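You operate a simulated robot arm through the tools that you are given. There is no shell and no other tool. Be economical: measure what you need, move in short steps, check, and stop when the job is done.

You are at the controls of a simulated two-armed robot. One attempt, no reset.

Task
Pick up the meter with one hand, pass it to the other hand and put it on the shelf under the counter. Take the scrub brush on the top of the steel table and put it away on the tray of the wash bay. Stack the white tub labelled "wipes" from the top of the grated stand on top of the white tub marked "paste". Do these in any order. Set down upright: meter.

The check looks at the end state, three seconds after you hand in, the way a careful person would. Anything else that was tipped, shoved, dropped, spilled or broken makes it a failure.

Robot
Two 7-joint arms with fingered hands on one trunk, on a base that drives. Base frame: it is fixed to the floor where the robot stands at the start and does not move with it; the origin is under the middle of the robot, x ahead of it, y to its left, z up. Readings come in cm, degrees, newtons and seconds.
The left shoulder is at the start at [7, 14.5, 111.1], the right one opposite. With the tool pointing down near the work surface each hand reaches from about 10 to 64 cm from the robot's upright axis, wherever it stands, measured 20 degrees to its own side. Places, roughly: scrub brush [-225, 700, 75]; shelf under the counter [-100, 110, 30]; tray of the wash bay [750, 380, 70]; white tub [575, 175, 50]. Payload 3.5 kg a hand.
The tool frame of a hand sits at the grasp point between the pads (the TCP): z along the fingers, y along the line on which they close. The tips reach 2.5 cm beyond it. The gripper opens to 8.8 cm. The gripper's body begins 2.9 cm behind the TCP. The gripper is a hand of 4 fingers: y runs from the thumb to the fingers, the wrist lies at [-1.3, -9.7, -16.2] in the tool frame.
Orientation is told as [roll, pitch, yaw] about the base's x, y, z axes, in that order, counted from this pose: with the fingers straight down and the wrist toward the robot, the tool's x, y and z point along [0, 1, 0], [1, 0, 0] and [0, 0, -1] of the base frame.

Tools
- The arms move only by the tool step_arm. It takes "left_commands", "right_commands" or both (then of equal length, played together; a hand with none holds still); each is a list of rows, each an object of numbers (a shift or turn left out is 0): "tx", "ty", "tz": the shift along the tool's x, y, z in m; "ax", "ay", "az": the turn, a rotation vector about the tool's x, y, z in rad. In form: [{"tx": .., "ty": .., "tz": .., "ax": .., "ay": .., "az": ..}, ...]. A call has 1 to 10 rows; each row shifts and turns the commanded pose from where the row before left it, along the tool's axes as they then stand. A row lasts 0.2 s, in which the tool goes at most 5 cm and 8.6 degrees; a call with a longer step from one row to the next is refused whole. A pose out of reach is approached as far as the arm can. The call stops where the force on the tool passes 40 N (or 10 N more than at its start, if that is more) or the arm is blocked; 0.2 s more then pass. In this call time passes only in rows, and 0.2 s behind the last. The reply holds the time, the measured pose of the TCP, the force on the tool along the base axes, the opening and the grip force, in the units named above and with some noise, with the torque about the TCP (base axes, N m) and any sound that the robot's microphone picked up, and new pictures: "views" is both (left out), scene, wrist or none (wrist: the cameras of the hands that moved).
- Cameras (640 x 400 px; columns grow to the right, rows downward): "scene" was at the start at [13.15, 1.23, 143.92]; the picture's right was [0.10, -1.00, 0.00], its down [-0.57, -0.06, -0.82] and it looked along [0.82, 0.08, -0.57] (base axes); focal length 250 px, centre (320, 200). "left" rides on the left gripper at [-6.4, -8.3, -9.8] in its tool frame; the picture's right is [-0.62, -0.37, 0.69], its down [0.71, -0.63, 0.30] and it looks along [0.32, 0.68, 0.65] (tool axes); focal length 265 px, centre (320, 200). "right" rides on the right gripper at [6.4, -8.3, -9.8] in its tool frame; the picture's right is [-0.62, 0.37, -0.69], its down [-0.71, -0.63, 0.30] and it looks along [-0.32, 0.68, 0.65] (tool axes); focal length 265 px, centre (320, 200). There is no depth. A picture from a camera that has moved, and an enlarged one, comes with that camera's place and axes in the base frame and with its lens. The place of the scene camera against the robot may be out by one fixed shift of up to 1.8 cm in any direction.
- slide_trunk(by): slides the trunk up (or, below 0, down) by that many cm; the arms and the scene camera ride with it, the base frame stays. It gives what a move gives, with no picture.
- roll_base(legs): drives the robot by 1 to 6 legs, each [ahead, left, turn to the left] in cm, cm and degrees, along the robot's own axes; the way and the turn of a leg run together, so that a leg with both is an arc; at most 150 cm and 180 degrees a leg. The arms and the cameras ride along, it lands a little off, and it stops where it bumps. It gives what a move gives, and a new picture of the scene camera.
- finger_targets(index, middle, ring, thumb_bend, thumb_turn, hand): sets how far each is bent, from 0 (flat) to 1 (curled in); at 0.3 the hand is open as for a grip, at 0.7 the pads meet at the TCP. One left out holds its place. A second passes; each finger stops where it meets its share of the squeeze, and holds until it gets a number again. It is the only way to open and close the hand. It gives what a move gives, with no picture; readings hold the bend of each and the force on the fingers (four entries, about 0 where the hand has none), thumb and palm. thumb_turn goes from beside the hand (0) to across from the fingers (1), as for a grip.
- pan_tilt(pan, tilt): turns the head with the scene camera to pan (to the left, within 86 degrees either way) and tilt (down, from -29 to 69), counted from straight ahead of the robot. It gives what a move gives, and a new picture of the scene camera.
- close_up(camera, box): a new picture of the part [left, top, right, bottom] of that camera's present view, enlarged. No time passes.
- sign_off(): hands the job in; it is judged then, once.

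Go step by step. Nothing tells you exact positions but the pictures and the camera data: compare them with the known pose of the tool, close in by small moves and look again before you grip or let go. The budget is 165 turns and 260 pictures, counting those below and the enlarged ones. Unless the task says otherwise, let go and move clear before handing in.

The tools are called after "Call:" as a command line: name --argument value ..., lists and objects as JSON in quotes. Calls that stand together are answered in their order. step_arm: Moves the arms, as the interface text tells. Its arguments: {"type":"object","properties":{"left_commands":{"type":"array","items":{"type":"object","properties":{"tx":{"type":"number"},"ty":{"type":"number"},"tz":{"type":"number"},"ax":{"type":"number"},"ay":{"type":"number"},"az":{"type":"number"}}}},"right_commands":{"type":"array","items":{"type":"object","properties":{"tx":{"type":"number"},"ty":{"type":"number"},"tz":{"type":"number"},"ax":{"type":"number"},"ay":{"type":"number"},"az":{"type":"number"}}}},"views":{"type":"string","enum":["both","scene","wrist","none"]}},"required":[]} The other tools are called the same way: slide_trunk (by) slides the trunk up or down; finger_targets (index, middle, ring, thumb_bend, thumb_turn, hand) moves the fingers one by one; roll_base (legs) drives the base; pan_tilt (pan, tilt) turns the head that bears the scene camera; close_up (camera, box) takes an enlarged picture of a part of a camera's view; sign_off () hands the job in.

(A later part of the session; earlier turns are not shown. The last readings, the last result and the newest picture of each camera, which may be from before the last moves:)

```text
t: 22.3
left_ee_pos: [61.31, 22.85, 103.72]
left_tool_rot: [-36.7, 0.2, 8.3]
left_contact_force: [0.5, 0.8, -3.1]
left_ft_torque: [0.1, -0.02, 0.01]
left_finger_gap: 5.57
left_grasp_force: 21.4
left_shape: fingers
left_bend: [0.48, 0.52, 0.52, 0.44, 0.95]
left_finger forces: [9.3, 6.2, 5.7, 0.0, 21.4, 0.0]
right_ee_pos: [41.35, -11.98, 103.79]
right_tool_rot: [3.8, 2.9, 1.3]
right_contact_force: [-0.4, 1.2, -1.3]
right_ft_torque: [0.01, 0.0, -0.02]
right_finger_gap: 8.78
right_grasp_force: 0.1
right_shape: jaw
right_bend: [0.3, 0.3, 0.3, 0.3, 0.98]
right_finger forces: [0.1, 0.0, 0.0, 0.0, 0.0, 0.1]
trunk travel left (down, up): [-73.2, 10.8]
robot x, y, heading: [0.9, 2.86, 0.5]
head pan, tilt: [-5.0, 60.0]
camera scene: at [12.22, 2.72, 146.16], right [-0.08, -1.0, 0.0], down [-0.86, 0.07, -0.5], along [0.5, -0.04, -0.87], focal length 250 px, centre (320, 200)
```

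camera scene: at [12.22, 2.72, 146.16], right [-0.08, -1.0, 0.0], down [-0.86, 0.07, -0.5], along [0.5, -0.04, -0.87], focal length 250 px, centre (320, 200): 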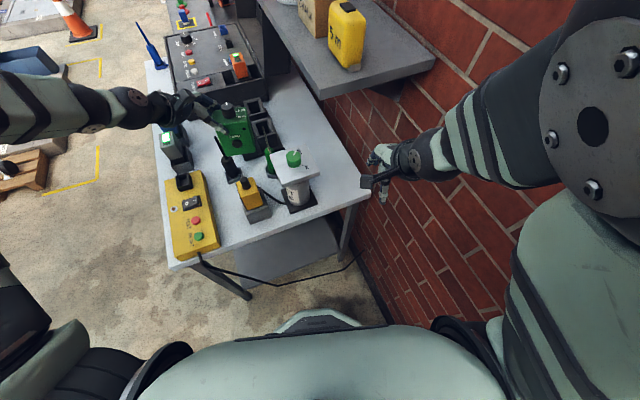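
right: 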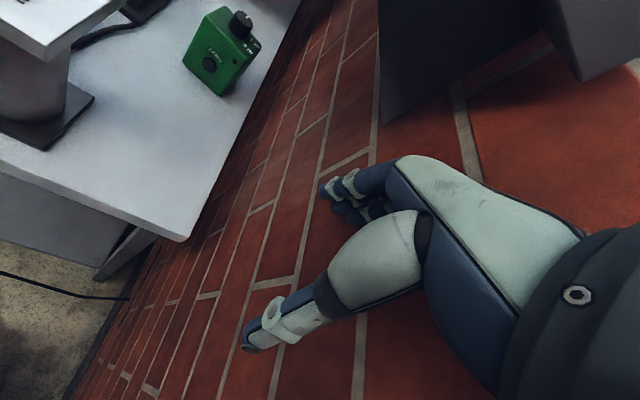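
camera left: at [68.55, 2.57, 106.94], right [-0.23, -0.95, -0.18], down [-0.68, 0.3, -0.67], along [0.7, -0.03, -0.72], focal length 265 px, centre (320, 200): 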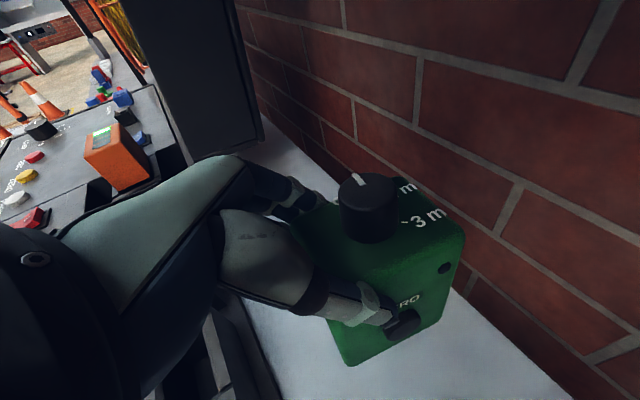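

Shelf items look undisturbed. Clear of the shelf now, I raise the trunk and strafe left into open floor.

Call:
slide_trunk --by 8

Call:
roll_base --legs '[[0, 50, 0], [0, 55, 0]]'

Call:
pan_tilt --pan 80 --tilt 40

```text
t: 23.5
left_ee_pos: [61.28, 22.88, 111.83]
left_tool_rot: [-36.8, 0.1, 8.4]
left_contact_force: [0.1, 0.0, -3.1]
left_ft_torque: [0.07, -0.02, 0.01]
left_finger_gap: 5.59
left_grasp_force: 21.3
left_shape: fingers
left_bend: [0.48, 0.52, 0.52, 0.44, 0.95]
left_finger forces: [9.2, 6.2, 5.7, 0.0, 21.3, 0.0]
right_ee_pos: [41.32, -11.98, 111.74]
right_tool_rot: [3.8, 2.8, 1.3]
right_contact_force: [-0.1, 0.2, -0.1]
right_ft_torque: [-0.01, -0.05, -0.02]
right_finger_gap: 8.77
right_grasp_force: 0.1
right_shape: jaw
right_bend: [0.3, 0.3, 0.3, 0.3, 0.98]
right_finger forces: [0.0, 0.1, 0.0, 0.2, 0.0, 0.0]
trunk travel left (down, up): [-81.2, 2.8]
robot x, y, heading: [1.14, 2.98, 0.2]
head pan, tilt: [-5.0, 60.0]
```

```text
t: 29.3
left_ee_pos: [60.27, 129.63, 111.89]
left_tool_rot: [-36.8, 0.1, 8.7]
left_contact_force: [0.2, 0.8, -3.2]
left_ft_torque: [0.08, -0.02, 0.0]
left_finger_gap: 5.57
left_grasp_force: 21.9
left_shape: fingers
left_bend: [0.48, 0.52, 0.52, 0.44, 0.95]
left_finger forces: [9.2, 6.2, 5.7, 0.0, 21.2, 0.0]
right_ee_pos: [40.51, 94.68, 111.68]
right_tool_rot: [3.9, 2.8, 1.6]
right_contact_force: [0.2, 0.7, -0.5]
right_ft_torque: [-0.02, -0.02, -0.02]
right_finger_gap: 8.77
right_grasp_force: 0.0
right_shape: jaw
right_bend: [0.3, 0.3, 0.3, 0.3, 0.98]
right_finger forces: [0.0, 0.0, 0.1, 0.0, 0.0, 0.0]
trunk travel left (down, up): [-81.2, 2.8]
robot x, y, heading: [0.85, 109.08, 0.8]
head pan, tilt: [-5.0, 60.0]
camera scene: at [11.21, 109.16, 154.19], right [-0.08, -1.0, 0.0], down [-0.86, 0.07, -0.5], along [0.5, -0.04, -0.87], focal length 250 px, centre (320, 200)
```

scene: 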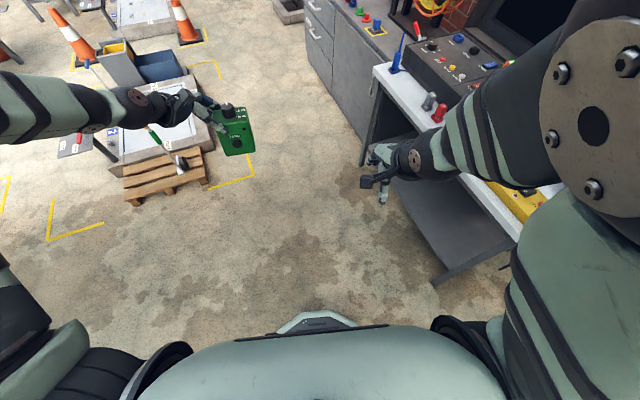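

```text
t: 30.9
left_ee_pos: [60.21, 129.7, 111.82]
left_tool_rot: [-36.8, 0.1, 8.7]
left_contact_force: [0.6, -0.9, -2.3]
left_ft_torque: [0.08, -0.02, -0.05]
left_finger_gap: 5.59
left_grasp_force: 21.0
left_shape: fingers
left_bend: [0.48, 0.52, 0.52, 0.44, 0.95]
left_finger forces: [9.3, 6.3, 5.7, 0.0, 21.3, 0.1]
right_ee_pos: [40.54, 94.78, 111.88]
right_tool_rot: [3.9, 2.8, 1.7]
right_contact_force: [0.8, 0.4, 0.2]
right_ft_torque: [-0.02, 0.0, 0.03]
right_finger_gap: 8.78
right_grasp_force: 0.0
right_shape: jaw
right_bend: [0.3, 0.3, 0.3, 0.3, 0.98]
right_finger forces: [0.0, 0.1, 0.0, 0.0, 0.0, 0.0]
trunk travel left (down, up): [-81.2, 2.8]
robot x, y, heading: [0.5, 109.42, 0.8]
head pan, tilt: [80.0, 40.0]
camera scene: at [5.95, 118.21, 156.86], right [0.99, -0.16, 0.0], down [-0.11, -0.63, -0.77], along [0.12, 0.76, -0.64], focal length 250 px, centre (320, 200)
```

scene: 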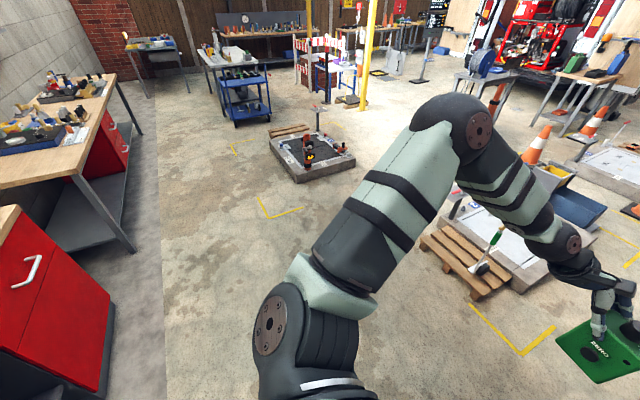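

In open floor now. I bring the meter in front of the chest (squared to the robot), and roll the right hand to point left for the handover.

Call:
step_arm --left_commands '[{"ax": 0.089, "az": 0.119}, {"tx": -0.016, "ty": -0.0274, "tz": 0.0196}, {"tx": -0.016, "ty": -0.0274, "tz": 0.0196}, {"tx": -0.016, "ty": -0.0274, "tz": 0.0196}, {"tx": -0.016, "ty": -0.0274, "tz": 0.0196}, {"tx": -0.016, "ty": -0.0274, "tz": 0.0196}]' --views "none"

Call:
step_arm --right_commands '[{"ay": 0.149}, {"ay": 0.149}, {"ay": 0.149}, {"ay": 0.149}, {"ay": 0.149}, {"ay": 0.149}, {"ay": 0.149}, {"ay": 0.149}, {"ay": 0.149}, {"ay": 0.149}]' --views "none"

Call:
pan_tilt --pan 0 --tilt 50

```text
t: 32.2
left_ee_pos: [46.45, 117.1, 108.75]
left_tool_rot: [-36.7, 0.0, 0.2]
left_contact_force: [0.2, 0.4, -2.8]
left_ft_torque: [0.12, 0.02, 0.05]
left_finger_gap: 5.58
left_grasp_force: 21.4
left_shape: fingers
left_bend: [0.48, 0.52, 0.52, 0.44, 0.95]
left_finger forces: [9.1, 6.1, 5.7, 0.0, 21.3, 0.0]
right_ee_pos: [40.36, 94.68, 111.87]
right_tool_rot: [3.9, 2.8, 1.5]
right_contact_force: [-1.0, -0.4, 1.0]
right_ft_torque: [0.04, -0.01, 0.03]
right_finger_gap: 8.8
right_grasp_force: 0.2
right_shape: jaw
right_bend: [0.3, 0.3, 0.3, 0.3, 0.98]
right_finger forces: [0.1, 0.0, 0.1, 0.0, 0.1, 0.0]
trunk travel left (down, up): [-81.2, 2.8]
robot x, y, heading: [0.17, 109.41, 0.7]
head pan, tilt: [80.0, 40.0]
```

```text
t: 34.5
left_ee_pos: [46.63, 117.2, 108.77]
left_tool_rot: [-36.7, 0.1, 0.2]
left_contact_force: [-0.7, -0.3, -2.1]
left_ft_torque: [0.08, -0.01, 0.02]
left_finger_gap: 5.56
left_grasp_force: 20.9
left_shape: fingers
left_bend: [0.48, 0.52, 0.52, 0.44, 0.95]
left_finger forces: [9.0, 6.2, 5.8, 0.0, 21.3, 0.0]
right_ee_pos: [40.5, 94.72, 111.75]
right_tool_rot: [89.4, 2.9, 1.6]
right_contact_force: [0.2, -0.3, 0.4]
right_ft_torque: [0.01, 0.02, -0.02]
right_finger_gap: 8.78
right_grasp_force: 0.1
right_shape: jaw
right_bend: [0.3, 0.3, 0.3, 0.3, 0.98]
right_finger forces: [0.0, 0.0, 0.0, 0.1, 0.0, 0.0]
trunk travel left (down, up): [-81.2, 2.8]
robot x, y, heading: [-0.15, 109.31, 0.8]
head pan, tilt: [80.0, 40.0]
```

```text
t: 36.0
left_ee_pos: [46.58, 117.28, 108.84]
left_tool_rot: [-36.8, 0.1, 0.2]
left_contact_force: [-0.3, -0.4, -2.7]
left_ft_torque: [0.08, -0.02, -0.02]
left_finger_gap: 5.53
left_grasp_force: 21.0
left_shape: fingers
left_bend: [0.48, 0.52, 0.52, 0.44, 0.95]
left_finger forces: [9.1, 6.2, 5.8, 0.1, 21.2, 0.0]
right_ee_pos: [40.5, 94.81, 111.87]
right_tool_rot: [89.2, 2.7, 1.7]
right_contact_force: [-0.7, 0.2, -0.4]
right_ft_torque: [0.02, 0.01, 0.01]
right_finger_gap: 8.78
right_grasp_force: 0.0
right_shape: jaw
right_bend: [0.3, 0.3, 0.3, 0.3, 0.98]
right_finger forces: [0.1, 0.0, 0.0, 0.0, 0.1, 0.1]
trunk travel left (down, up): [-81.2, 2.8]
robot x, y, heading: [0.08, 109.23, 0.8]
head pan, tilt: [0.0, 50.0]
camera scene: at [12.24, 109.9, 155.45], right [0.01, -1.0, 0.0], down [-0.77, -0.01, -0.64], along [0.64, 0.01, -0.77], focal length 250 px, centre (320, 200)
```

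scene: 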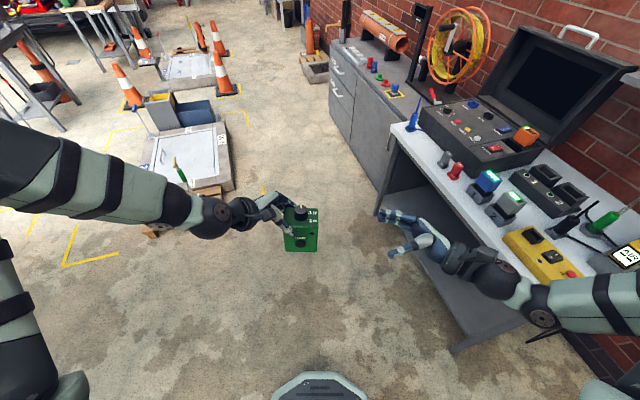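

Both hands are well posed. I bring the right hand to a pre-grasp at the meter's lower right side.

Call:
step_arm --right_commands '[{"tx": -0.028, "ty": 0.02}, {"tx": -0.028, "ty": 0.02, "tz": 0.02}, {"tx": -0.028, "ty": 0.02, "tz": 0.03}, {"tz": 0.02}]' --views "both"

Call:
close_up --camera "scene" --box '[220, 150, 420, 300]'

```text
t: 37.0
left_ee_pos: [46.56, 117.31, 108.89]
left_tool_rot: [-36.8, 0.2, 0.3]
left_contact_force: [-0.4, -0.9, -2.6]
left_ft_torque: [0.08, -0.03, -0.01]
left_finger_gap: 5.6
left_grasp_force: 20.9
left_shape: fingers
left_bend: [0.48, 0.52, 0.52, 0.44, 0.95]
left_finger forces: [9.1, 6.1, 5.8, 0.0, 21.2, 0.0]
right_ee_pos: [45.92, 101.94, 103.17]
right_tool_rot: [89.2, 2.8, 1.6]
right_contact_force: [0.6, 0.6, -0.3]
right_ft_torque: [-0.03, 0.0, 0.01]
right_finger_gap: 8.81
right_grasp_force: 0.0
right_shape: jaw
right_bend: [0.3, 0.3, 0.3, 0.3, 0.98]
right_finger forces: [0.0, 0.0, 0.0, 0.1, 0.1, 0.0]
trunk travel left (down, up): [-81.2, 2.8]
robot x, y, heading: [0.32, 109.55, 0.4]
head pan, tilt: [0.0, 50.0]
camera scene: at [12.23, 109.93, 155.45], right [0.01, -1.0, 0.0], down [-0.77, -0.01, -0.64], along [0.64, 0.01, -0.77], focal length 250 px, centre (320, 200)
camera right: at [38.28, 91.97, 110.31], right [0.36, -0.69, -0.63], down [-0.67, 0.28, -0.69], along [0.65, 0.67, -0.37], focal length 265 px, centre (320, 200)
```

scene: 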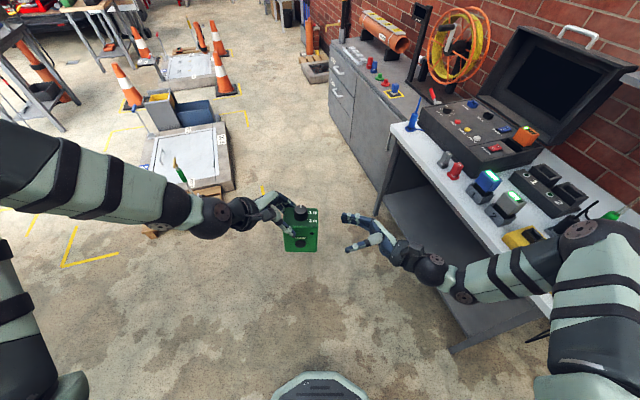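
right: 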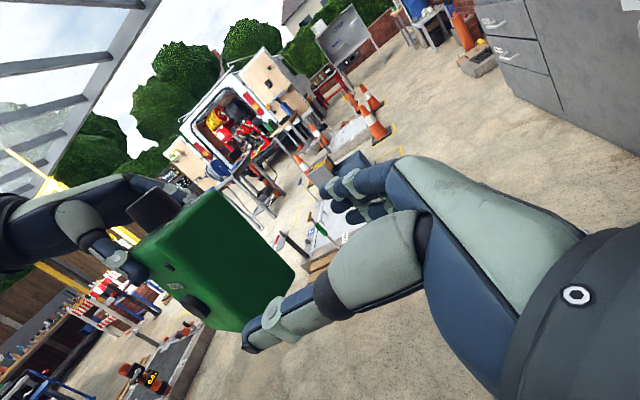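

```text
2.67 times, centred on (320, 225) of scene
camera zoom: at [12.23, 109.93, 155.45], right [0.01, -1.0, 0.0], down [-0.77, -0.01, -0.64], along [0.64, 0.01, -0.77], focal length 667 px, centre (320, 133)
```

zoom: 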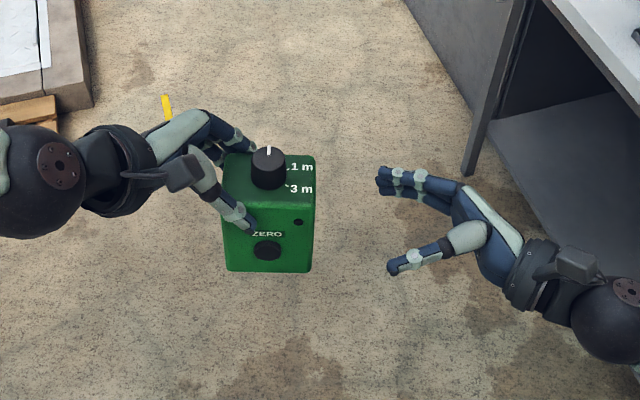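

Alignment looks right: thumb in front, fingers behind. I advance toward the meter.

Call:
step_arm --right_commands '[{"tz": 0.03, "ty": 0.002}, {"tz": 0.03, "ty": 0.002}, {"tz": 0.025, "ty": 0.002}, {"tz": 0.015, "ty": 0.001}, {"tz": 0.012}]' --views "both"

Call:
close_up --camera "scene" --box '[220, 150, 420, 300]'

```text
t: 38.2
left_ee_pos: [46.77, 117.42, 108.86]
left_tool_rot: [-36.7, -0.1, 0.2]
left_contact_force: [4.9, 7.4, 0.5]
left_ft_torque: [0.33, -0.25, 0.04]
left_finger_gap: 5.53
left_grasp_force: 21.6
left_shape: fingers
left_bend: [0.48, 0.52, 0.51, 0.44, 0.96]
left_finger forces: [9.5, 7.3, 7.2, 0.1, 19.3, 0.1]
right_ee_pos: [46.41, 113.21, 102.63]
right_tool_rot: [89.2, 2.9, 1.6]
right_contact_force: [-6.1, -8.1, -3.1]
right_ft_torque: [0.06, -0.12, 0.15]
right_finger_gap: 8.8
right_grasp_force: 0.2
right_shape: jaw
right_bend: [0.3, 0.3, 0.3, 0.28, 0.98]
right_finger forces: [0.0, 0.1, 0.0, 0.1, 8.1, 0.0]
trunk travel left (down, up): [-81.2, 2.8]
robot x, y, heading: [0.13, 108.97, 0.8]
head pan, tilt: [0.0, 50.0]
camera scene: at [12.26, 109.96, 155.44], right [0.01, -1.0, 0.0], down [-0.77, -0.01, -0.64], along [0.64, 0.01, -0.77], focal length 250 px, centre (320, 200)
camera right: at [38.65, 103.31, 109.71], right [0.36, -0.69, -0.63], down [-0.67, 0.27, -0.69], along [0.65, 0.67, -0.37], focal length 265 px, centre (320, 200)
```

scene: 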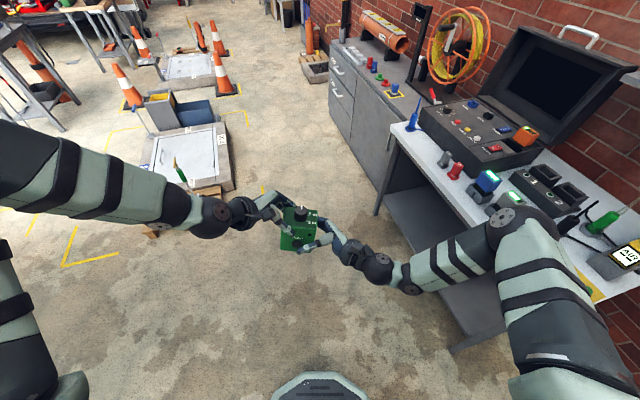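
right: 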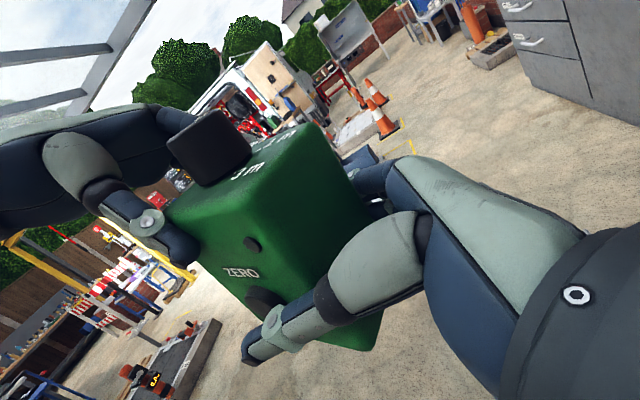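

```text
2.67 times, centred on (320, 225) of scene
camera zoom: at [12.26, 109.96, 155.44], right [0.01, -1.0, 0.0], down [-0.77, -0.01, -0.64], along [0.64, 0.01, -0.77], focal length 667 px, centre (320, 133)
```

zoom: 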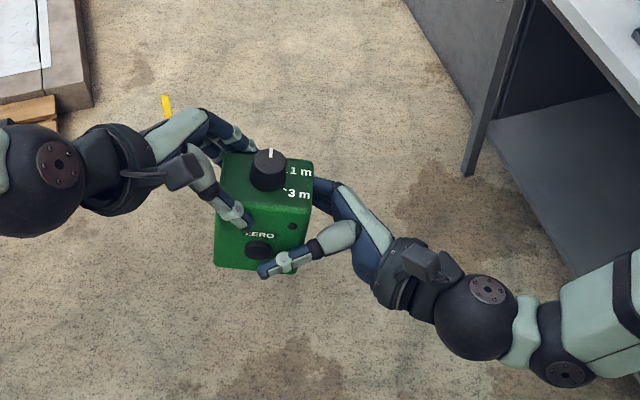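

The right thumb touches the ZERO button lightly. I shift the hand slightly toward the robot and up, then close.

Call:
step_arm --right_commands '[{"ty": -0.006, "tx": 0.004}]' --views "none"

Call:
finger_targets --hand "right" --index 0.6 --middle 0.6 --ring 0.6 --thumb_bend 0.6

Call:
close_up --camera "scene" --box '[220, 150, 420, 300]'

Call:
close_up --camera "right" --box '[100, 80, 460, 380]'

```text
t: 38.6
left_ee_pos: [46.62, 117.34, 108.77]
left_tool_rot: [-36.8, 0.2, 0.2]
left_contact_force: [0.4, 7.3, 2.4]
left_ft_torque: [0.13, -0.02, -0.13]
left_finger_gap: 5.54
left_grasp_force: 21.1
left_shape: fingers
left_bend: [0.48, 0.52, 0.51, 0.44, 0.96]
left_finger forces: [8.8, 6.1, 6.1, 0.0, 20.9, 0.0]
right_ee_pos: [45.81, 113.09, 103.26]
right_tool_rot: [89.1, 2.9, 1.5]
right_contact_force: [-0.7, -7.1, -4.5]
right_ft_torque: [0.11, -0.03, 0.11]
right_finger_gap: 8.79
right_grasp_force: 0.0
right_shape: jaw
right_bend: [0.3, 0.3, 0.3, 0.29, 0.99]
right_finger forces: [1.9, 0.1, 0.0, 0.1, 6.4, 0.0]
trunk travel left (down, up): [-81.2, 2.8]
robot x, y, heading: [0.21, 109.63, 1.1]
head pan, tilt: [0.0, 50.0]
```

```text
t: 39.6
left_ee_pos: [46.66, 117.41, 108.83]
left_tool_rot: [-36.7, 0.1, 0.2]
left_contact_force: [-2.1, 12.7, 4.9]
left_ft_torque: [0.19, 0.22, -0.02]
left_finger_gap: 5.56
left_grasp_force: 21.2
left_shape: fingers
left_bend: [0.49, 0.53, 0.52, 0.45, 0.95]
left_finger forces: [8.4, 5.5, 5.1, 0.0, 22.7, 0.0]
right_ee_pos: [45.89, 113.14, 103.3]
right_tool_rot: [89.0, 2.8, 1.6]
right_contact_force: [1.7, -11.8, -4.7]
right_ft_torque: [0.2, -0.07, -0.17]
right_finger_gap: 6.33
right_grasp_force: 40.6
right_shape: fingers
right_bend: [0.37, 0.49, 0.49, 0.52, 0.97]
right_finger forces: [24.2, 7.7, 7.8, 0.0, 41.3, 0.0]
trunk travel left (down, up): [-81.2, 2.8]
robot x, y, heading: [-0.37, 109.25, 0.9]
head pan, tilt: [0.0, 50.0]
heard: click
```

```text
2.67 times, centred on (320, 225) of scene
camera zoom: at [12.25, 109.89, 155.44], right [0.01, -1.0, 0.0], down [-0.77, -0.01, -0.64], along [0.64, 0.01, -0.77], focal length 667 px, centre (320, 133)
```

zoom: 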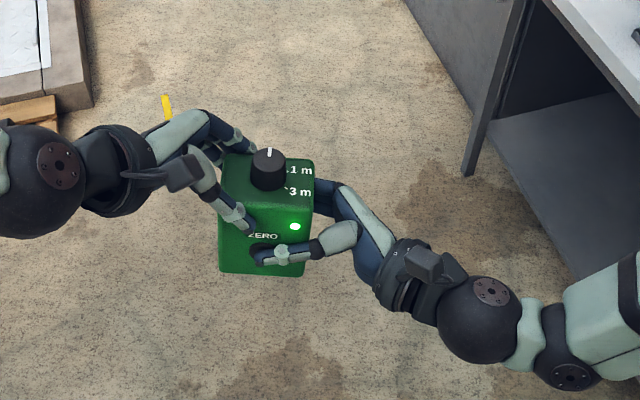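

```text
1.33 times, centred on (280, 230) of right
camera zoom: at [38.16, 103.16, 110.3], right [0.36, -0.69, -0.63], down [-0.67, 0.28, -0.69], along [0.65, 0.67, -0.37], focal length 354 px, centre (373, 160)
```

zoom: 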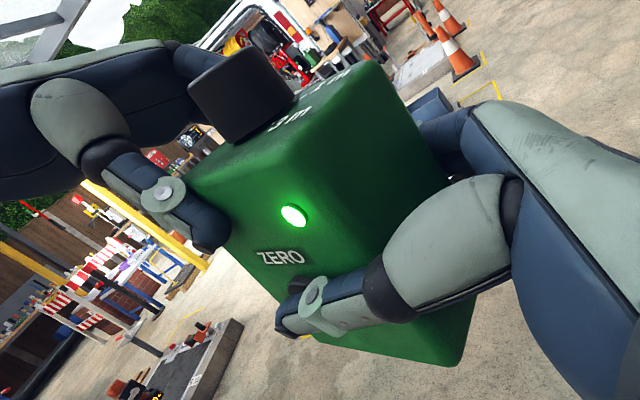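

The right hand has the meter (41 N); the thumb pressed ZERO and a lamp came on — I'll check on release whether it stays lit. Now I open the left hand and back it away.

Call:
finger_targets --hand "left" --index 0.3 --middle 0.3 --ring 0.3 --thumb_bend 0.3

Call:
step_arm --left_commands '[{"tz": -0.015}, {"tz": -0.03}, {"tz": -0.03}, {"tz": -0.04}, {"tz": -0.04}]' --views "scene"

Call:
close_up --camera "scene" --box '[220, 150, 420, 300]'

Call:
close_up --camera "right" --box '[100, 80, 460, 380]'

```text
t: 40.6
left_ee_pos: [46.68, 117.33, 108.93]
left_tool_rot: [-36.8, 0.0, 0.2]
left_contact_force: [-0.6, 0.2, 0.1]
left_ft_torque: [0.01, 0.01, -0.04]
left_finger_gap: 8.47
left_grasp_force: 0.1
left_shape: fingers
left_bend: [0.3, 0.3, 0.3, 0.3, 0.97]
left_finger forces: [0.1, 0.0, 0.0, 0.0, 0.1, 0.0]
right_ee_pos: [45.81, 113.26, 103.14]
right_tool_rot: [89.2, 2.7, 1.6]
right_contact_force: [0.4, -0.8, -2.7]
right_ft_torque: [-0.06, 0.03, -0.04]
right_finger_gap: 6.35
right_grasp_force: 35.7
right_shape: fingers
right_bend: [0.37, 0.5, 0.49, 0.52, 0.96]
right_finger forces: [19.9, 6.9, 7.1, 0.0, 37.5, 0.0]
trunk travel left (down, up): [-81.2, 2.8]
robot x, y, heading: [-0.05, 109.35, 0.7]
head pan, tilt: [0.0, 50.0]
```

```text
t: 41.8
left_ee_pos: [46.48, 126.5, 121.26]
left_tool_rot: [-36.9, 0.0, 0.1]
left_contact_force: [0.6, 1.0, -0.3]
left_ft_torque: [-0.04, 0.0, 0.0]
left_finger_gap: 8.5
left_grasp_force: 0.0
left_shape: fingers
left_bend: [0.3, 0.3, 0.3, 0.3, 0.97]
left_finger forces: [0.0, 0.0, 0.1, 0.0, 0.1, 0.0]
right_ee_pos: [45.77, 113.32, 103.26]
right_tool_rot: [89.1, 2.8, 1.7]
right_contact_force: [-0.4, 0.8, -2.9]
right_ft_torque: [-0.07, -0.01, -0.02]
right_finger_gap: 6.35
right_grasp_force: 35.4
right_shape: fingers
right_bend: [0.37, 0.5, 0.49, 0.52, 0.96]
right_finger forces: [19.6, 7.0, 7.1, 0.0, 37.4, 0.0]
trunk travel left (down, up): [-81.2, 2.8]
robot x, y, heading: [0.23, 109.31, 0.6]
head pan, tilt: [0.0, 50.0]
camera scene: at [12.08, 110.2, 155.46], right [0.01, -1.0, 0.0], down [-0.77, -0.01, -0.64], along [0.64, 0.01, -0.77], focal length 250 px, centre (320, 200)
```

scene: 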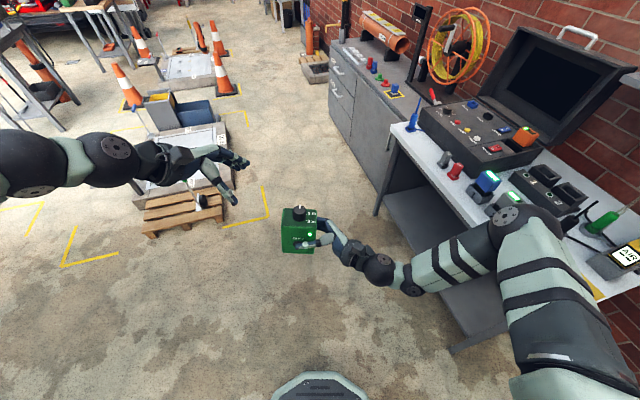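

```text
2.67 times, centred on (320, 225) of scene
camera zoom: at [12.08, 110.2, 155.46], right [0.01, -1.0, 0.0], down [-0.77, -0.01, -0.64], along [0.64, 0.01, -0.77], focal length 667 px, centre (320, 133)
```

zoom: 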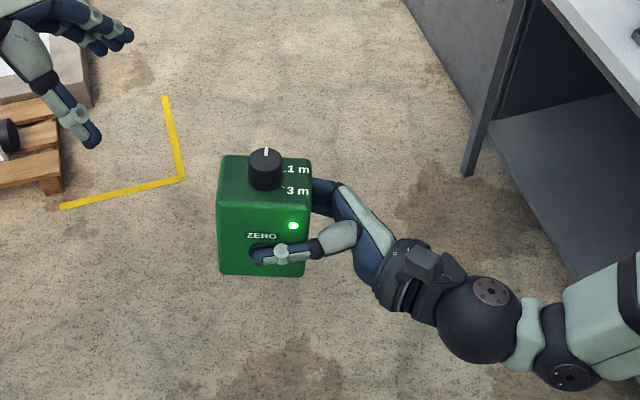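

```text
1.33 times, centred on (280, 230) of right
camera zoom: at [38.02, 103.39, 110.38], right [0.36, -0.69, -0.63], down [-0.67, 0.27, -0.69], along [0.65, 0.67, -0.37], focal length 354 px, centre (373, 160)
```

zoom: 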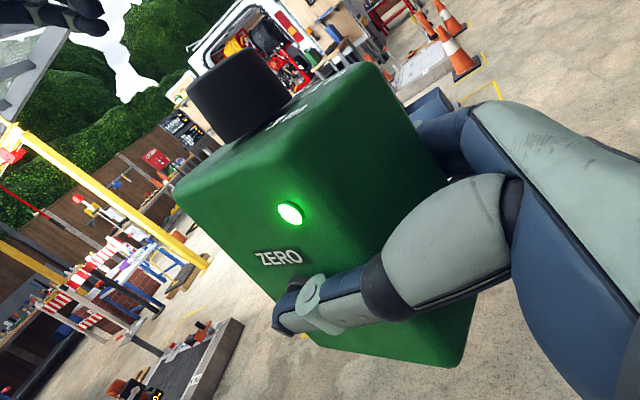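

The right hand holds the meter upright alone; the lamp is still on while the thumb is on the button. Now I turn to face the counter.

Call:
roll_base --legs '[[8, 8, 0], [0, 0, 98], [0, 0, 99]]'

```text
t: 51.4
left_ee_pos: [-30.28, 86.19, 121.18]
left_tool_rot: [-36.8, 0.0, -160.9]
left_contact_force: [0.0, 0.8, -0.3]
left_ft_torque: [0.0, -0.02, 0.02]
left_finger_gap: 8.48
left_grasp_force: 0.0
left_shape: fingers
left_bend: [0.3, 0.3, 0.3, 0.3, 0.97]
left_finger forces: [0.0, 0.0, 0.0, 0.0, 0.0, 0.0]
right_ee_pos: [-33.94, 98.74, 103.26]
right_tool_rot: [89.2, 2.8, -159.4]
right_contact_force: [0.0, -0.1, -2.7]
right_ft_torque: [0.03, 0.02, -0.01]
right_finger_gap: 6.17
right_grasp_force: 31.5
right_shape: fingers
right_bend: [0.38, 0.5, 0.5, 0.52, 0.96]
right_finger forces: [17.0, 6.5, 6.6, 0.1, 33.1, 0.1]
trunk travel left (down, up): [-81.2, 2.8]
robot x, y, heading: [8.07, 116.91, -160.4]
head pan, tilt: [0.0, 50.0]
camera scene: at [-4.65, 113.32, 155.44], right [-0.34, 0.94, 0.0], down [0.72, 0.26, -0.64], along [-0.6, -0.22, -0.77], focal length 250 px, centre (320, 200)
```

scene: 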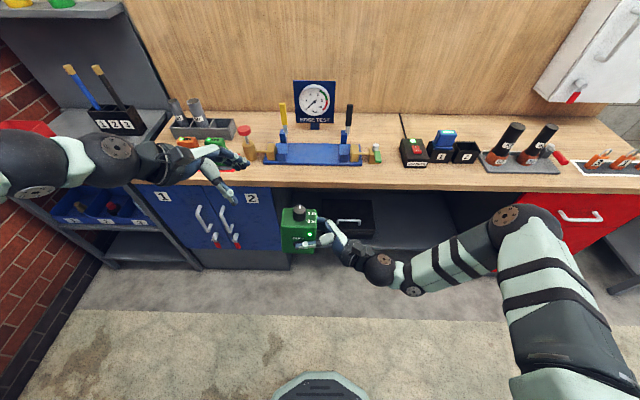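

Facing the counter; the shelf opening is below between the blue and red cabinets with a black case on its left. I lower the trunk to look in.

Call:
slide_trunk --by -58

Call:
pan_tilt --pan -10 --tilt 30

```text
refused: -58 is not a number from -40 to 40
```

```text
t: 52.2
left_ee_pos: [-30.4, 86.09, 121.09]
left_tool_rot: [-36.8, 0.1, -160.9]
left_contact_force: [0.1, 1.3, -0.6]
left_ft_torque: [0.03, 0.03, 0.0]
left_finger_gap: 8.47
left_grasp_force: 0.0
left_shape: fingers
left_bend: [0.3, 0.3, 0.3, 0.3, 0.97]
left_finger forces: [0.1, 0.1, 0.0, 0.0, 0.0, 0.0]
right_ee_pos: [-34.0, 98.82, 103.26]
right_tool_rot: [89.2, 2.8, -159.3]
right_contact_force: [0.7, 0.7, -3.0]
right_ft_torque: [0.05, 0.02, 0.0]
right_finger_gap: 6.19
right_grasp_force: 31.9
right_shape: fingers
right_bend: [0.38, 0.5, 0.5, 0.52, 0.96]
right_finger forces: [17.0, 6.4, 6.5, 0.0, 33.1, 0.0]
trunk travel left (down, up): [-81.2, 2.8]
robot x, y, heading: [7.61, 117.55, -160.3]
head pan, tilt: [-10.0, 30.0]
camera scene: at [-6.3, 114.37, 158.39], right [-0.17, 0.99, 0.0], down [0.49, 0.08, -0.87], along [-0.85, -0.15, -0.5], focal length 250 px, centre (320, 200)
```

scene: 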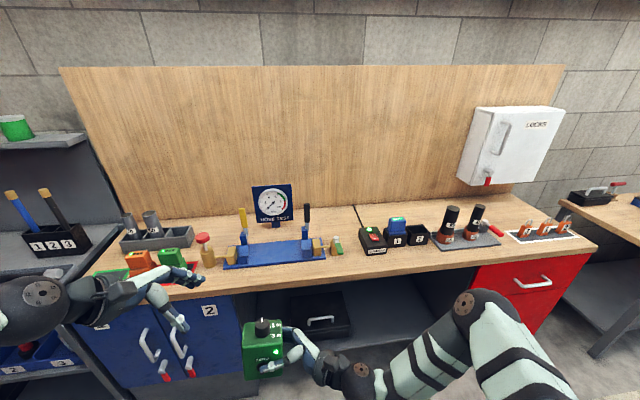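

Call:
slide_trunk --by -38

Call:
slide_trunk --by -20

Call:
pan_tilt --pan -10 --tilt 40

```text
t: 55.9
left_ee_pos: [-30.38, 86.05, 83.24]
left_tool_rot: [-36.8, 0.1, -160.9]
left_contact_force: [0.3, 0.2, -0.1]
left_ft_torque: [0.01, -0.01, 0.01]
left_finger_gap: 8.51
left_grasp_force: 0.1
left_shape: fingers
left_bend: [0.3, 0.3, 0.3, 0.3, 0.97]
left_finger forces: [0.0, 0.1, 0.0, 0.0, 0.0, 0.0]
right_ee_pos: [-34.05, 98.81, 65.18]
right_tool_rot: [89.2, 2.8, -159.4]
right_contact_force: [0.1, 0.6, -3.0]
right_ft_torque: [0.05, 0.0, -0.01]
right_finger_gap: 6.19
right_grasp_force: 31.6
right_shape: fingers
right_bend: [0.38, 0.5, 0.5, 0.52, 0.96]
right_finger forces: [16.9, 6.5, 6.6, 0.0, 33.1, 0.0]
trunk travel left (down, up): [-43.2, 40.8]
robot x, y, heading: [7.71, 117.11, -160.3]
head pan, tilt: [-10.0, 30.0]
```

```text
t: 58.0
left_ee_pos: [-30.3, 86.09, 63.22]
left_tool_rot: [-36.9, 0.2, -161.0]
left_contact_force: [0.0, -0.5, -1.4]
left_ft_torque: [-0.01, 0.0, 0.04]
left_finger_gap: 8.48
left_grasp_force: 0.0
left_shape: fingers
left_bend: [0.3, 0.3, 0.3, 0.3, 0.97]
left_finger forces: [0.1, 0.0, 0.1, 0.0, 0.1, 0.0]
right_ee_pos: [-33.93, 98.75, 45.27]
right_tool_rot: [89.2, 2.8, -159.5]
right_contact_force: [-0.3, -0.5, -2.8]
right_ft_torque: [0.05, 0.01, -0.02]
right_finger_gap: 6.18
right_grasp_force: 31.6
right_shape: fingers
right_bend: [0.38, 0.5, 0.5, 0.52, 0.96]
right_finger forces: [17.0, 6.5, 6.6, 0.0, 33.0, 0.0]
trunk travel left (down, up): [-23.2, 60.8]
robot x, y, heading: [8.06, 117.32, -160.4]
head pan, tilt: [-10.0, 30.0]
```

```text
t: 58.8
left_ee_pos: [-30.45, 86.21, 63.13]
left_tool_rot: [-36.7, 0.1, -160.9]
left_contact_force: [-0.3, 0.5, -0.1]
left_ft_torque: [0.01, 0.02, 0.0]
left_finger_gap: 8.48
left_grasp_force: 0.1
left_shape: fingers
left_bend: [0.3, 0.3, 0.3, 0.3, 0.97]
left_finger forces: [0.0, 0.0, 0.1, 0.0, 0.0, 0.0]
right_ee_pos: [-33.96, 98.88, 45.22]
right_tool_rot: [89.2, 2.8, -159.4]
right_contact_force: [0.4, -0.8, -3.5]
right_ft_torque: [0.07, 0.02, 0.02]
right_finger_gap: 6.19
right_grasp_force: 31.4
right_shape: fingers
right_bend: [0.38, 0.5, 0.5, 0.52, 0.96]
right_finger forces: [16.9, 6.5, 6.6, 0.0, 33.1, 0.0]
trunk travel left (down, up): [-23.2, 60.8]
robot x, y, heading: [8.1, 116.98, -160.5]
head pan, tilt: [-10.0, 40.0]
camera scene: at [-5.75, 114.48, 98.87], right [-0.17, 0.99, 0.0], down [0.63, 0.11, -0.77], along [-0.76, -0.13, -0.64], focal length 250 px, centre (320, 200)
```

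scene: 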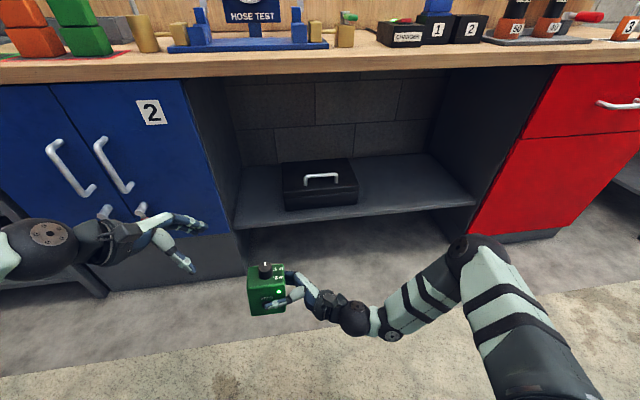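

I can see the shelf clearly (front edge from about [-66,72] to [-97,166]); there's ~50 cm free right of the case. I'll retract the left hand, then strafe right to line up with the free spot.

Call:
step_arm --left_commands '[{"ty": -0.03, "tx": 0.02}, {"ty": -0.03, "tx": 0.02}, {"ty": -0.03, "tx": 0.02}, {"ty": -0.03}, {"ty": -0.03}]' --views "none"

Call:
roll_base --legs '[[0, -49, -1.5]]'

```text
t: 60.0
left_ee_pos: [-17.27, 83.05, 60.88]
left_tool_rot: [-36.8, 0.1, -160.9]
left_contact_force: [-0.4, 0.3, -0.7]
left_ft_torque: [-0.02, -0.03, -0.01]
left_finger_gap: 8.48
left_grasp_force: 0.0
left_shape: fingers
left_bend: [0.3, 0.3, 0.3, 0.3, 0.97]
left_finger forces: [0.0, 0.0, 0.0, 0.0, 0.0, 0.1]
left hand out of reach, approached as far as the arm can: row 4, 5
right_ee_pos: [-34.04, 98.73, 45.26]
right_tool_rot: [89.2, 2.8, -159.4]
right_contact_force: [0.7, -0.2, -2.6]
right_ft_torque: [0.05, 0.04, -0.01]
right_finger_gap: 6.18
right_grasp_force: 31.7
right_shape: fingers
right_bend: [0.38, 0.5, 0.5, 0.52, 0.96]
right_finger forces: [17.0, 6.4, 6.6, 0.0, 33.0, 0.0]
trunk travel left (down, up): [-23.2, 60.8]
robot x, y, heading: [8.15, 117.18, -160.5]
head pan, tilt: [-10.0, 40.0]
```

```text
t: 62.8
left_ee_pos: [-33.73, 129.28, 60.68]
left_tool_rot: [-36.8, 0.2, -162.1]
left_contact_force: [-0.6, 0.1, -0.6]
left_ft_torque: [0.01, 0.0, -0.02]
left_finger_gap: 8.48
left_grasp_force: 0.1
left_shape: fingers
left_bend: [0.3, 0.3, 0.3, 0.3, 0.97]
left_finger forces: [0.1, 0.0, 0.0, 0.0, 0.1, 0.0]
right_ee_pos: [-49.94, 145.13, 45.3]
right_tool_rot: [89.2, 2.9, -160.5]
right_contact_force: [-0.7, -0.4, -2.9]
right_ft_torque: [0.05, -0.02, -0.02]
right_finger_gap: 6.2
right_grasp_force: 31.5
right_shape: fingers
right_bend: [0.38, 0.5, 0.5, 0.52, 0.96]
right_finger forces: [17.1, 6.4, 6.6, 0.0, 33.0, 0.0]
trunk travel left (down, up): [-23.2, 60.8]
robot x, y, heading: [-7.59, 162.64, -161.7]
head pan, tilt: [-10.0, 40.0]
camera scene: at [-21.55, 160.28, 98.86], right [-0.15, 0.99, 0.0], down [0.64, 0.1, -0.77], along [-0.76, -0.11, -0.64], focal length 250 px, centre (320, 200)
```

scene: 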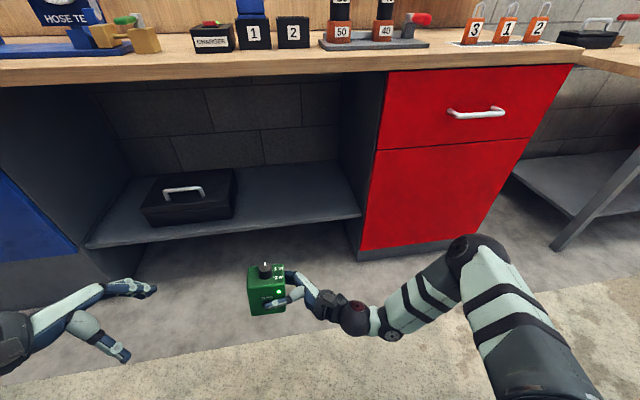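

Geometry agrees (shelf top z≈30). I drive forward 32 cm and look again.

Call:
roll_base --legs '[[32, -1.7, 0]]'

```text
t: 65.0
left_ee_pos: [-64.1, 120.03, 60.79]
left_tool_rot: [-36.7, 0.2, -161.4]
left_contact_force: [0.1, 0.4, 0.1]
left_ft_torque: [0.01, 0.01, -0.04]
left_finger_gap: 8.46
left_grasp_force: 0.0
left_shape: fingers
left_bend: [0.3, 0.3, 0.3, 0.3, 0.97]
left_finger forces: [0.0, 0.0, 0.0, 0.1, 0.1, 0.0]
right_ee_pos: [-80.49, 135.94, 45.09]
right_tool_rot: [89.2, 2.8, -159.9]
right_contact_force: [-0.9, -0.9, -2.7]
right_ft_torque: [0.04, -0.01, 0.0]
right_finger_gap: 6.21
right_grasp_force: 31.4
right_shape: fingers
right_bend: [0.38, 0.5, 0.5, 0.52, 0.96]
right_finger forces: [17.2, 6.6, 6.6, 0.0, 33.1, 0.0]
trunk travel left (down, up): [-23.2, 60.8]
robot x, y, heading: [-38.26, 154.04, -160.6]
head pan, tilt: [-10.0, 40.0]
camera scene: at [-52.24, 151.41, 98.86], right [-0.16, 0.99, 0.0], down [0.64, 0.1, -0.77], along [-0.76, -0.12, -0.64], focal length 250 px, centre (320, 200)
```

scene: 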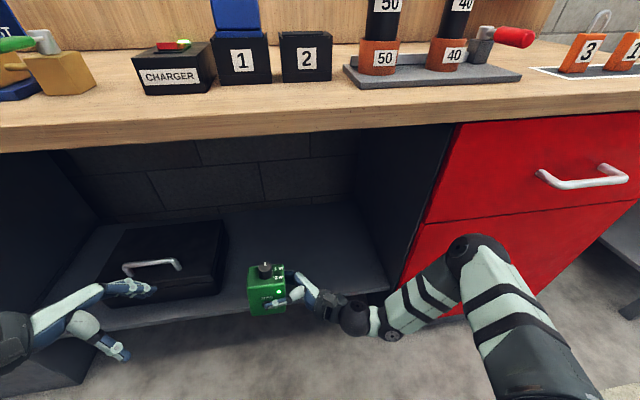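

The elbow is close to the red cabinet, so I'll yaw the right hand ~42° clockwise about the meter so the forearm runs straighter back to the robot.

Call:
step_arm --right_commands '[{"ax": -0.147}, {"ax": -0.147}, {"ax": -0.147}, {"ax": -0.147}, {"ax": -0.147}]' --views "both"

```text
t: 66.2
left_ee_pos: [-64.15, 120.17, 60.91]
left_tool_rot: [-36.8, 0.2, -161.5]
left_contact_force: [0.7, 0.3, -0.5]
left_ft_torque: [0.01, 0.0, -0.04]
left_finger_gap: 8.45
left_grasp_force: 0.1
left_shape: fingers
left_bend: [0.3, 0.3, 0.3, 0.3, 0.97]
left_finger forces: [0.0, 0.1, 0.1, 0.0, 0.1, 0.0]
right_ee_pos: [-80.51, 136.11, 45.17]
right_tool_rot: [87.4, 1.5, 157.7]
right_contact_force: [-0.6, -0.6, -3.6]
right_ft_torque: [0.05, -0.01, 0.03]
right_finger_gap: 6.16
right_grasp_force: 30.7
right_shape: fingers
right_bend: [0.38, 0.51, 0.5, 0.52, 0.96]
right_finger forces: [17.1, 6.4, 6.5, 0.1, 32.4, 0.0]
trunk travel left (down, up): [-23.2, 60.8]
robot x, y, heading: [-38.57, 153.81, -160.8]
head pan, tilt: [-10.0, 40.0]
camera scene: at [-52.22, 151.41, 98.87], right [-0.16, 0.99, 0.0], down [0.63, 0.1, -0.77], along [-0.76, -0.12, -0.64], focal length 250 px, centre (320, 200)
camera right: at [-69.43, 141.87, 52.4], right [-0.06, 0.8, -0.6], down [0.5, -0.5, -0.71], along [-0.87, -0.34, -0.37], focal length 265 px, centre (320, 200)
```

scene: 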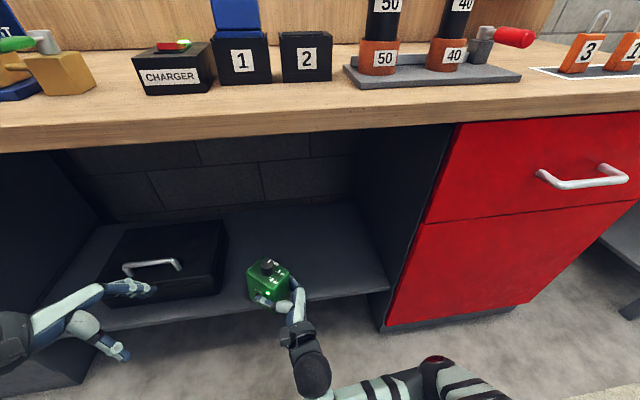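
right: 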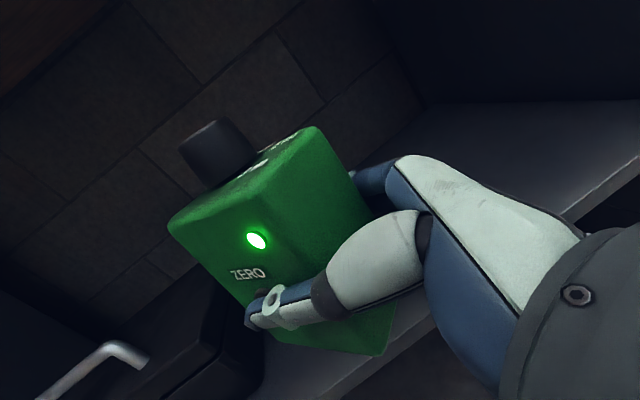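

Much better. I drive 12 cm in, then extend the hand 4 cm over the shelf.

Call:
roll_base --legs '[[12, 0, -0.5]]'

Call:
step_arm --right_commands '[{"ty": 0.014, "tz": 0.013}, {"ty": 0.014, "tz": 0.013}, {"ty": 0.005, "tz": 0.004}]' --views "both"

```text
t: 67.4
left_ee_pos: [-75.52, 116.52, 60.74]
left_tool_rot: [-36.8, 0.2, -162.0]
left_contact_force: [-0.2, 0.3, -0.2]
left_ft_torque: [0.02, 0.02, 0.0]
left_finger_gap: 8.5
left_grasp_force: 0.0
left_shape: fingers
left_bend: [0.3, 0.3, 0.3, 0.3, 0.97]
left_finger forces: [0.0, 0.0, 0.0, 0.0, 0.0, 0.0]
right_ee_pos: [-91.97, 132.61, 45.17]
right_tool_rot: [87.4, 1.5, 157.6]
right_contact_force: [-0.2, 0.0, -3.4]
right_ft_torque: [0.07, -0.01, 0.0]
right_finger_gap: 6.16
right_grasp_force: 31.4
right_shape: fingers
right_bend: [0.38, 0.51, 0.5, 0.52, 0.96]
right_finger forces: [17.0, 6.4, 6.6, 0.1, 32.5, 0.1]
trunk travel left (down, up): [-23.2, 60.8]
robot x, y, heading: [-49.43, 149.7, -161.5]
head pan, tilt: [-10.0, 40.0]
camera scene: at [-63.45, 147.68, 98.86], right [-0.15, 0.99, 0.0], down [0.64, 0.1, -0.77], along [-0.76, -0.12, -0.64], focal length 250 px, centre (320, 200)
```

scene: 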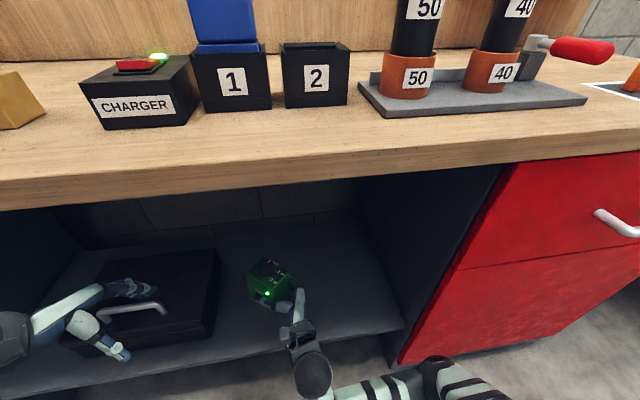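

```text
t: 68.2
left_ee_pos: [-75.6, 116.47, 60.89]
left_tool_rot: [-36.9, 0.1, -162.1]
left_contact_force: [-0.8, 0.3, 0.5]
left_ft_torque: [0.02, 0.0, 0.0]
left_finger_gap: 8.5
left_grasp_force: 0.1
left_shape: fingers
left_bend: [0.3, 0.3, 0.3, 0.3, 0.97]
left_finger forces: [0.0, 0.0, 0.1, 0.0, 0.0, 0.0]
right_ee_pos: [-96.15, 131.03, 45.07]
right_tool_rot: [87.4, 1.5, 157.5]
right_contact_force: [0.3, 0.3, -2.3]
right_ft_torque: [0.04, -0.03, 0.0]
right_finger_gap: 6.15
right_grasp_force: 31.0
right_shape: fingers
right_bend: [0.38, 0.51, 0.5, 0.52, 0.96]
right_finger forces: [17.1, 6.4, 6.6, 0.0, 32.3, 0.0]
trunk travel left (down, up): [-23.2, 60.8]
robot x, y, heading: [-49.64, 150.1, -161.4]
head pan, tilt: [-10.0, 40.0]
camera scene: at [-63.44, 147.69, 98.86], right [-0.15, 0.99, 0.0], down [0.64, 0.1, -0.77], along [-0.76, -0.12, -0.64], focal length 250 px, centre (320, 200)
camera right: at [-84.85, 136.78, 52.24], right [-0.05, 0.8, -0.6], down [0.5, -0.5, -0.71], along [-0.87, -0.33, -0.37], focal length 265 px, centre (320, 200)
```

scene: 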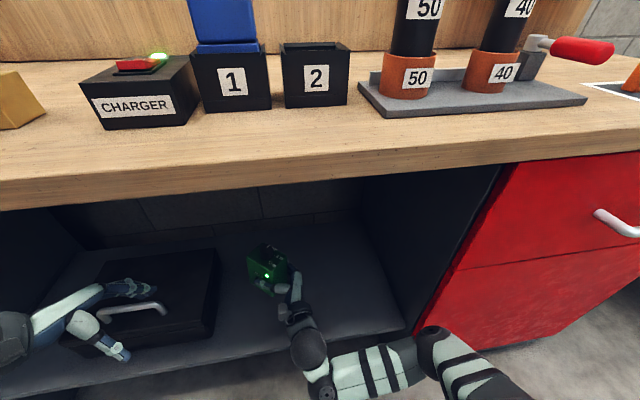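
right: 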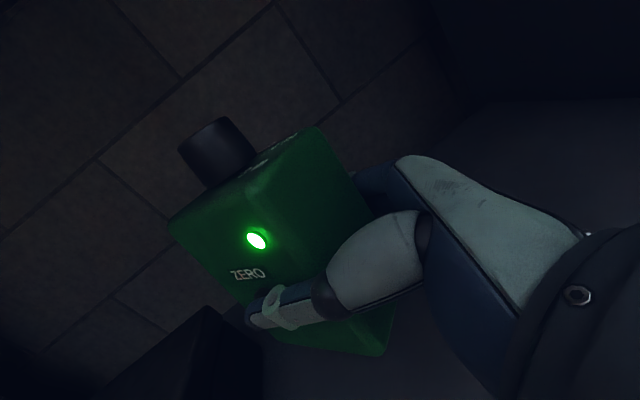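

Position is over the free shelf area. I lower with the trunk, then by small arm steps until it touches.

Call:
slide_trunk --by -9.5

Call:
step_arm --right_commands '[{"tx": -0.006}, {"tx": -0.006}]' --views "both"

```text
t: 69.5
left_ee_pos: [-75.47, 116.52, 51.38]
left_tool_rot: [-36.8, 0.2, -161.9]
left_contact_force: [-0.4, 0.1, -0.3]
left_ft_torque: [-0.02, 0.03, 0.01]
left_finger_gap: 8.48
left_grasp_force: 0.0
left_shape: fingers
left_bend: [0.3, 0.3, 0.3, 0.3, 0.97]
left_finger forces: [0.0, 0.1, 0.0, 0.1, 0.0, 0.0]
right_ee_pos: [-96.01, 131.04, 35.64]
right_tool_rot: [87.5, 1.6, 157.5]
right_contact_force: [0.1, 0.3, -2.8]
right_ft_torque: [0.05, -0.02, -0.01]
right_finger_gap: 6.16
right_grasp_force: 31.1
right_shape: fingers
right_bend: [0.38, 0.51, 0.5, 0.52, 0.96]
right_finger forces: [17.0, 6.4, 6.6, 0.0, 32.4, 0.1]
trunk travel left (down, up): [-13.7, 70.3]
robot x, y, heading: [-49.62, 150.64, -161.3]
head pan, tilt: [-10.0, 40.0]
```

```text
t: 70.1
left_ee_pos: [-75.36, 116.55, 51.55]
left_tool_rot: [-36.8, 0.0, -162.0]
left_contact_force: [-0.1, 0.1, 0.2]
left_ft_torque: [0.02, 0.01, -0.02]
left_finger_gap: 8.48
left_grasp_force: 0.1
left_shape: fingers
left_bend: [0.3, 0.3, 0.3, 0.3, 0.97]
left_finger forces: [0.0, 0.0, 0.0, 0.1, 0.1, 0.0]
right_ee_pos: [-95.96, 130.97, 34.88]
right_tool_rot: [88.1, 1.3, 157.7]
right_contact_force: [6.0, -1.3, 22.0]
right_ft_torque: [0.43, 0.18, -0.19]
right_finger_gap: 6.09
right_grasp_force: 30.2
right_shape: fingers
right_bend: [0.4, 0.51, 0.51, 0.52, 0.93]
right_finger forces: [12.7, 5.9, 6.5, 0.0, 34.0, 0.0]
trunk travel left (down, up): [-13.7, 70.3]
robot x, y, heading: [-49.86, 150.37, -161.4]
head pan, tilt: [-10.0, 40.0]
camera scene: at [-63.18, 147.77, 89.46], right [-0.15, 0.99, 0.0], down [0.63, 0.1, -0.77], along [-0.76, -0.12, -0.64], focal length 250 px, centre (320, 200)
camera right: at [-84.75, 136.77, 41.93], right [-0.06, 0.79, -0.61], down [0.49, -0.51, -0.71], along [-0.87, -0.34, -0.36], focal length 265 px, centre (320, 200)
```

scene: 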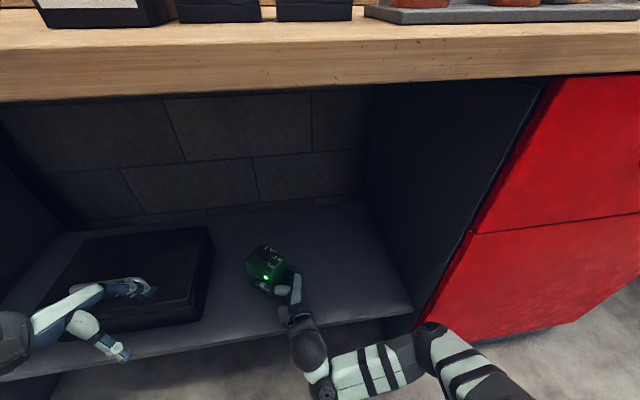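
right: 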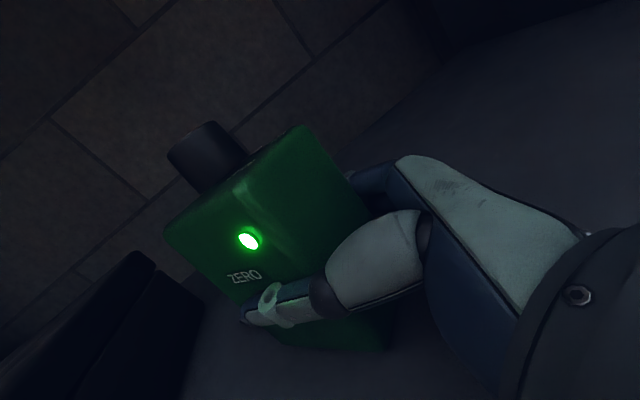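

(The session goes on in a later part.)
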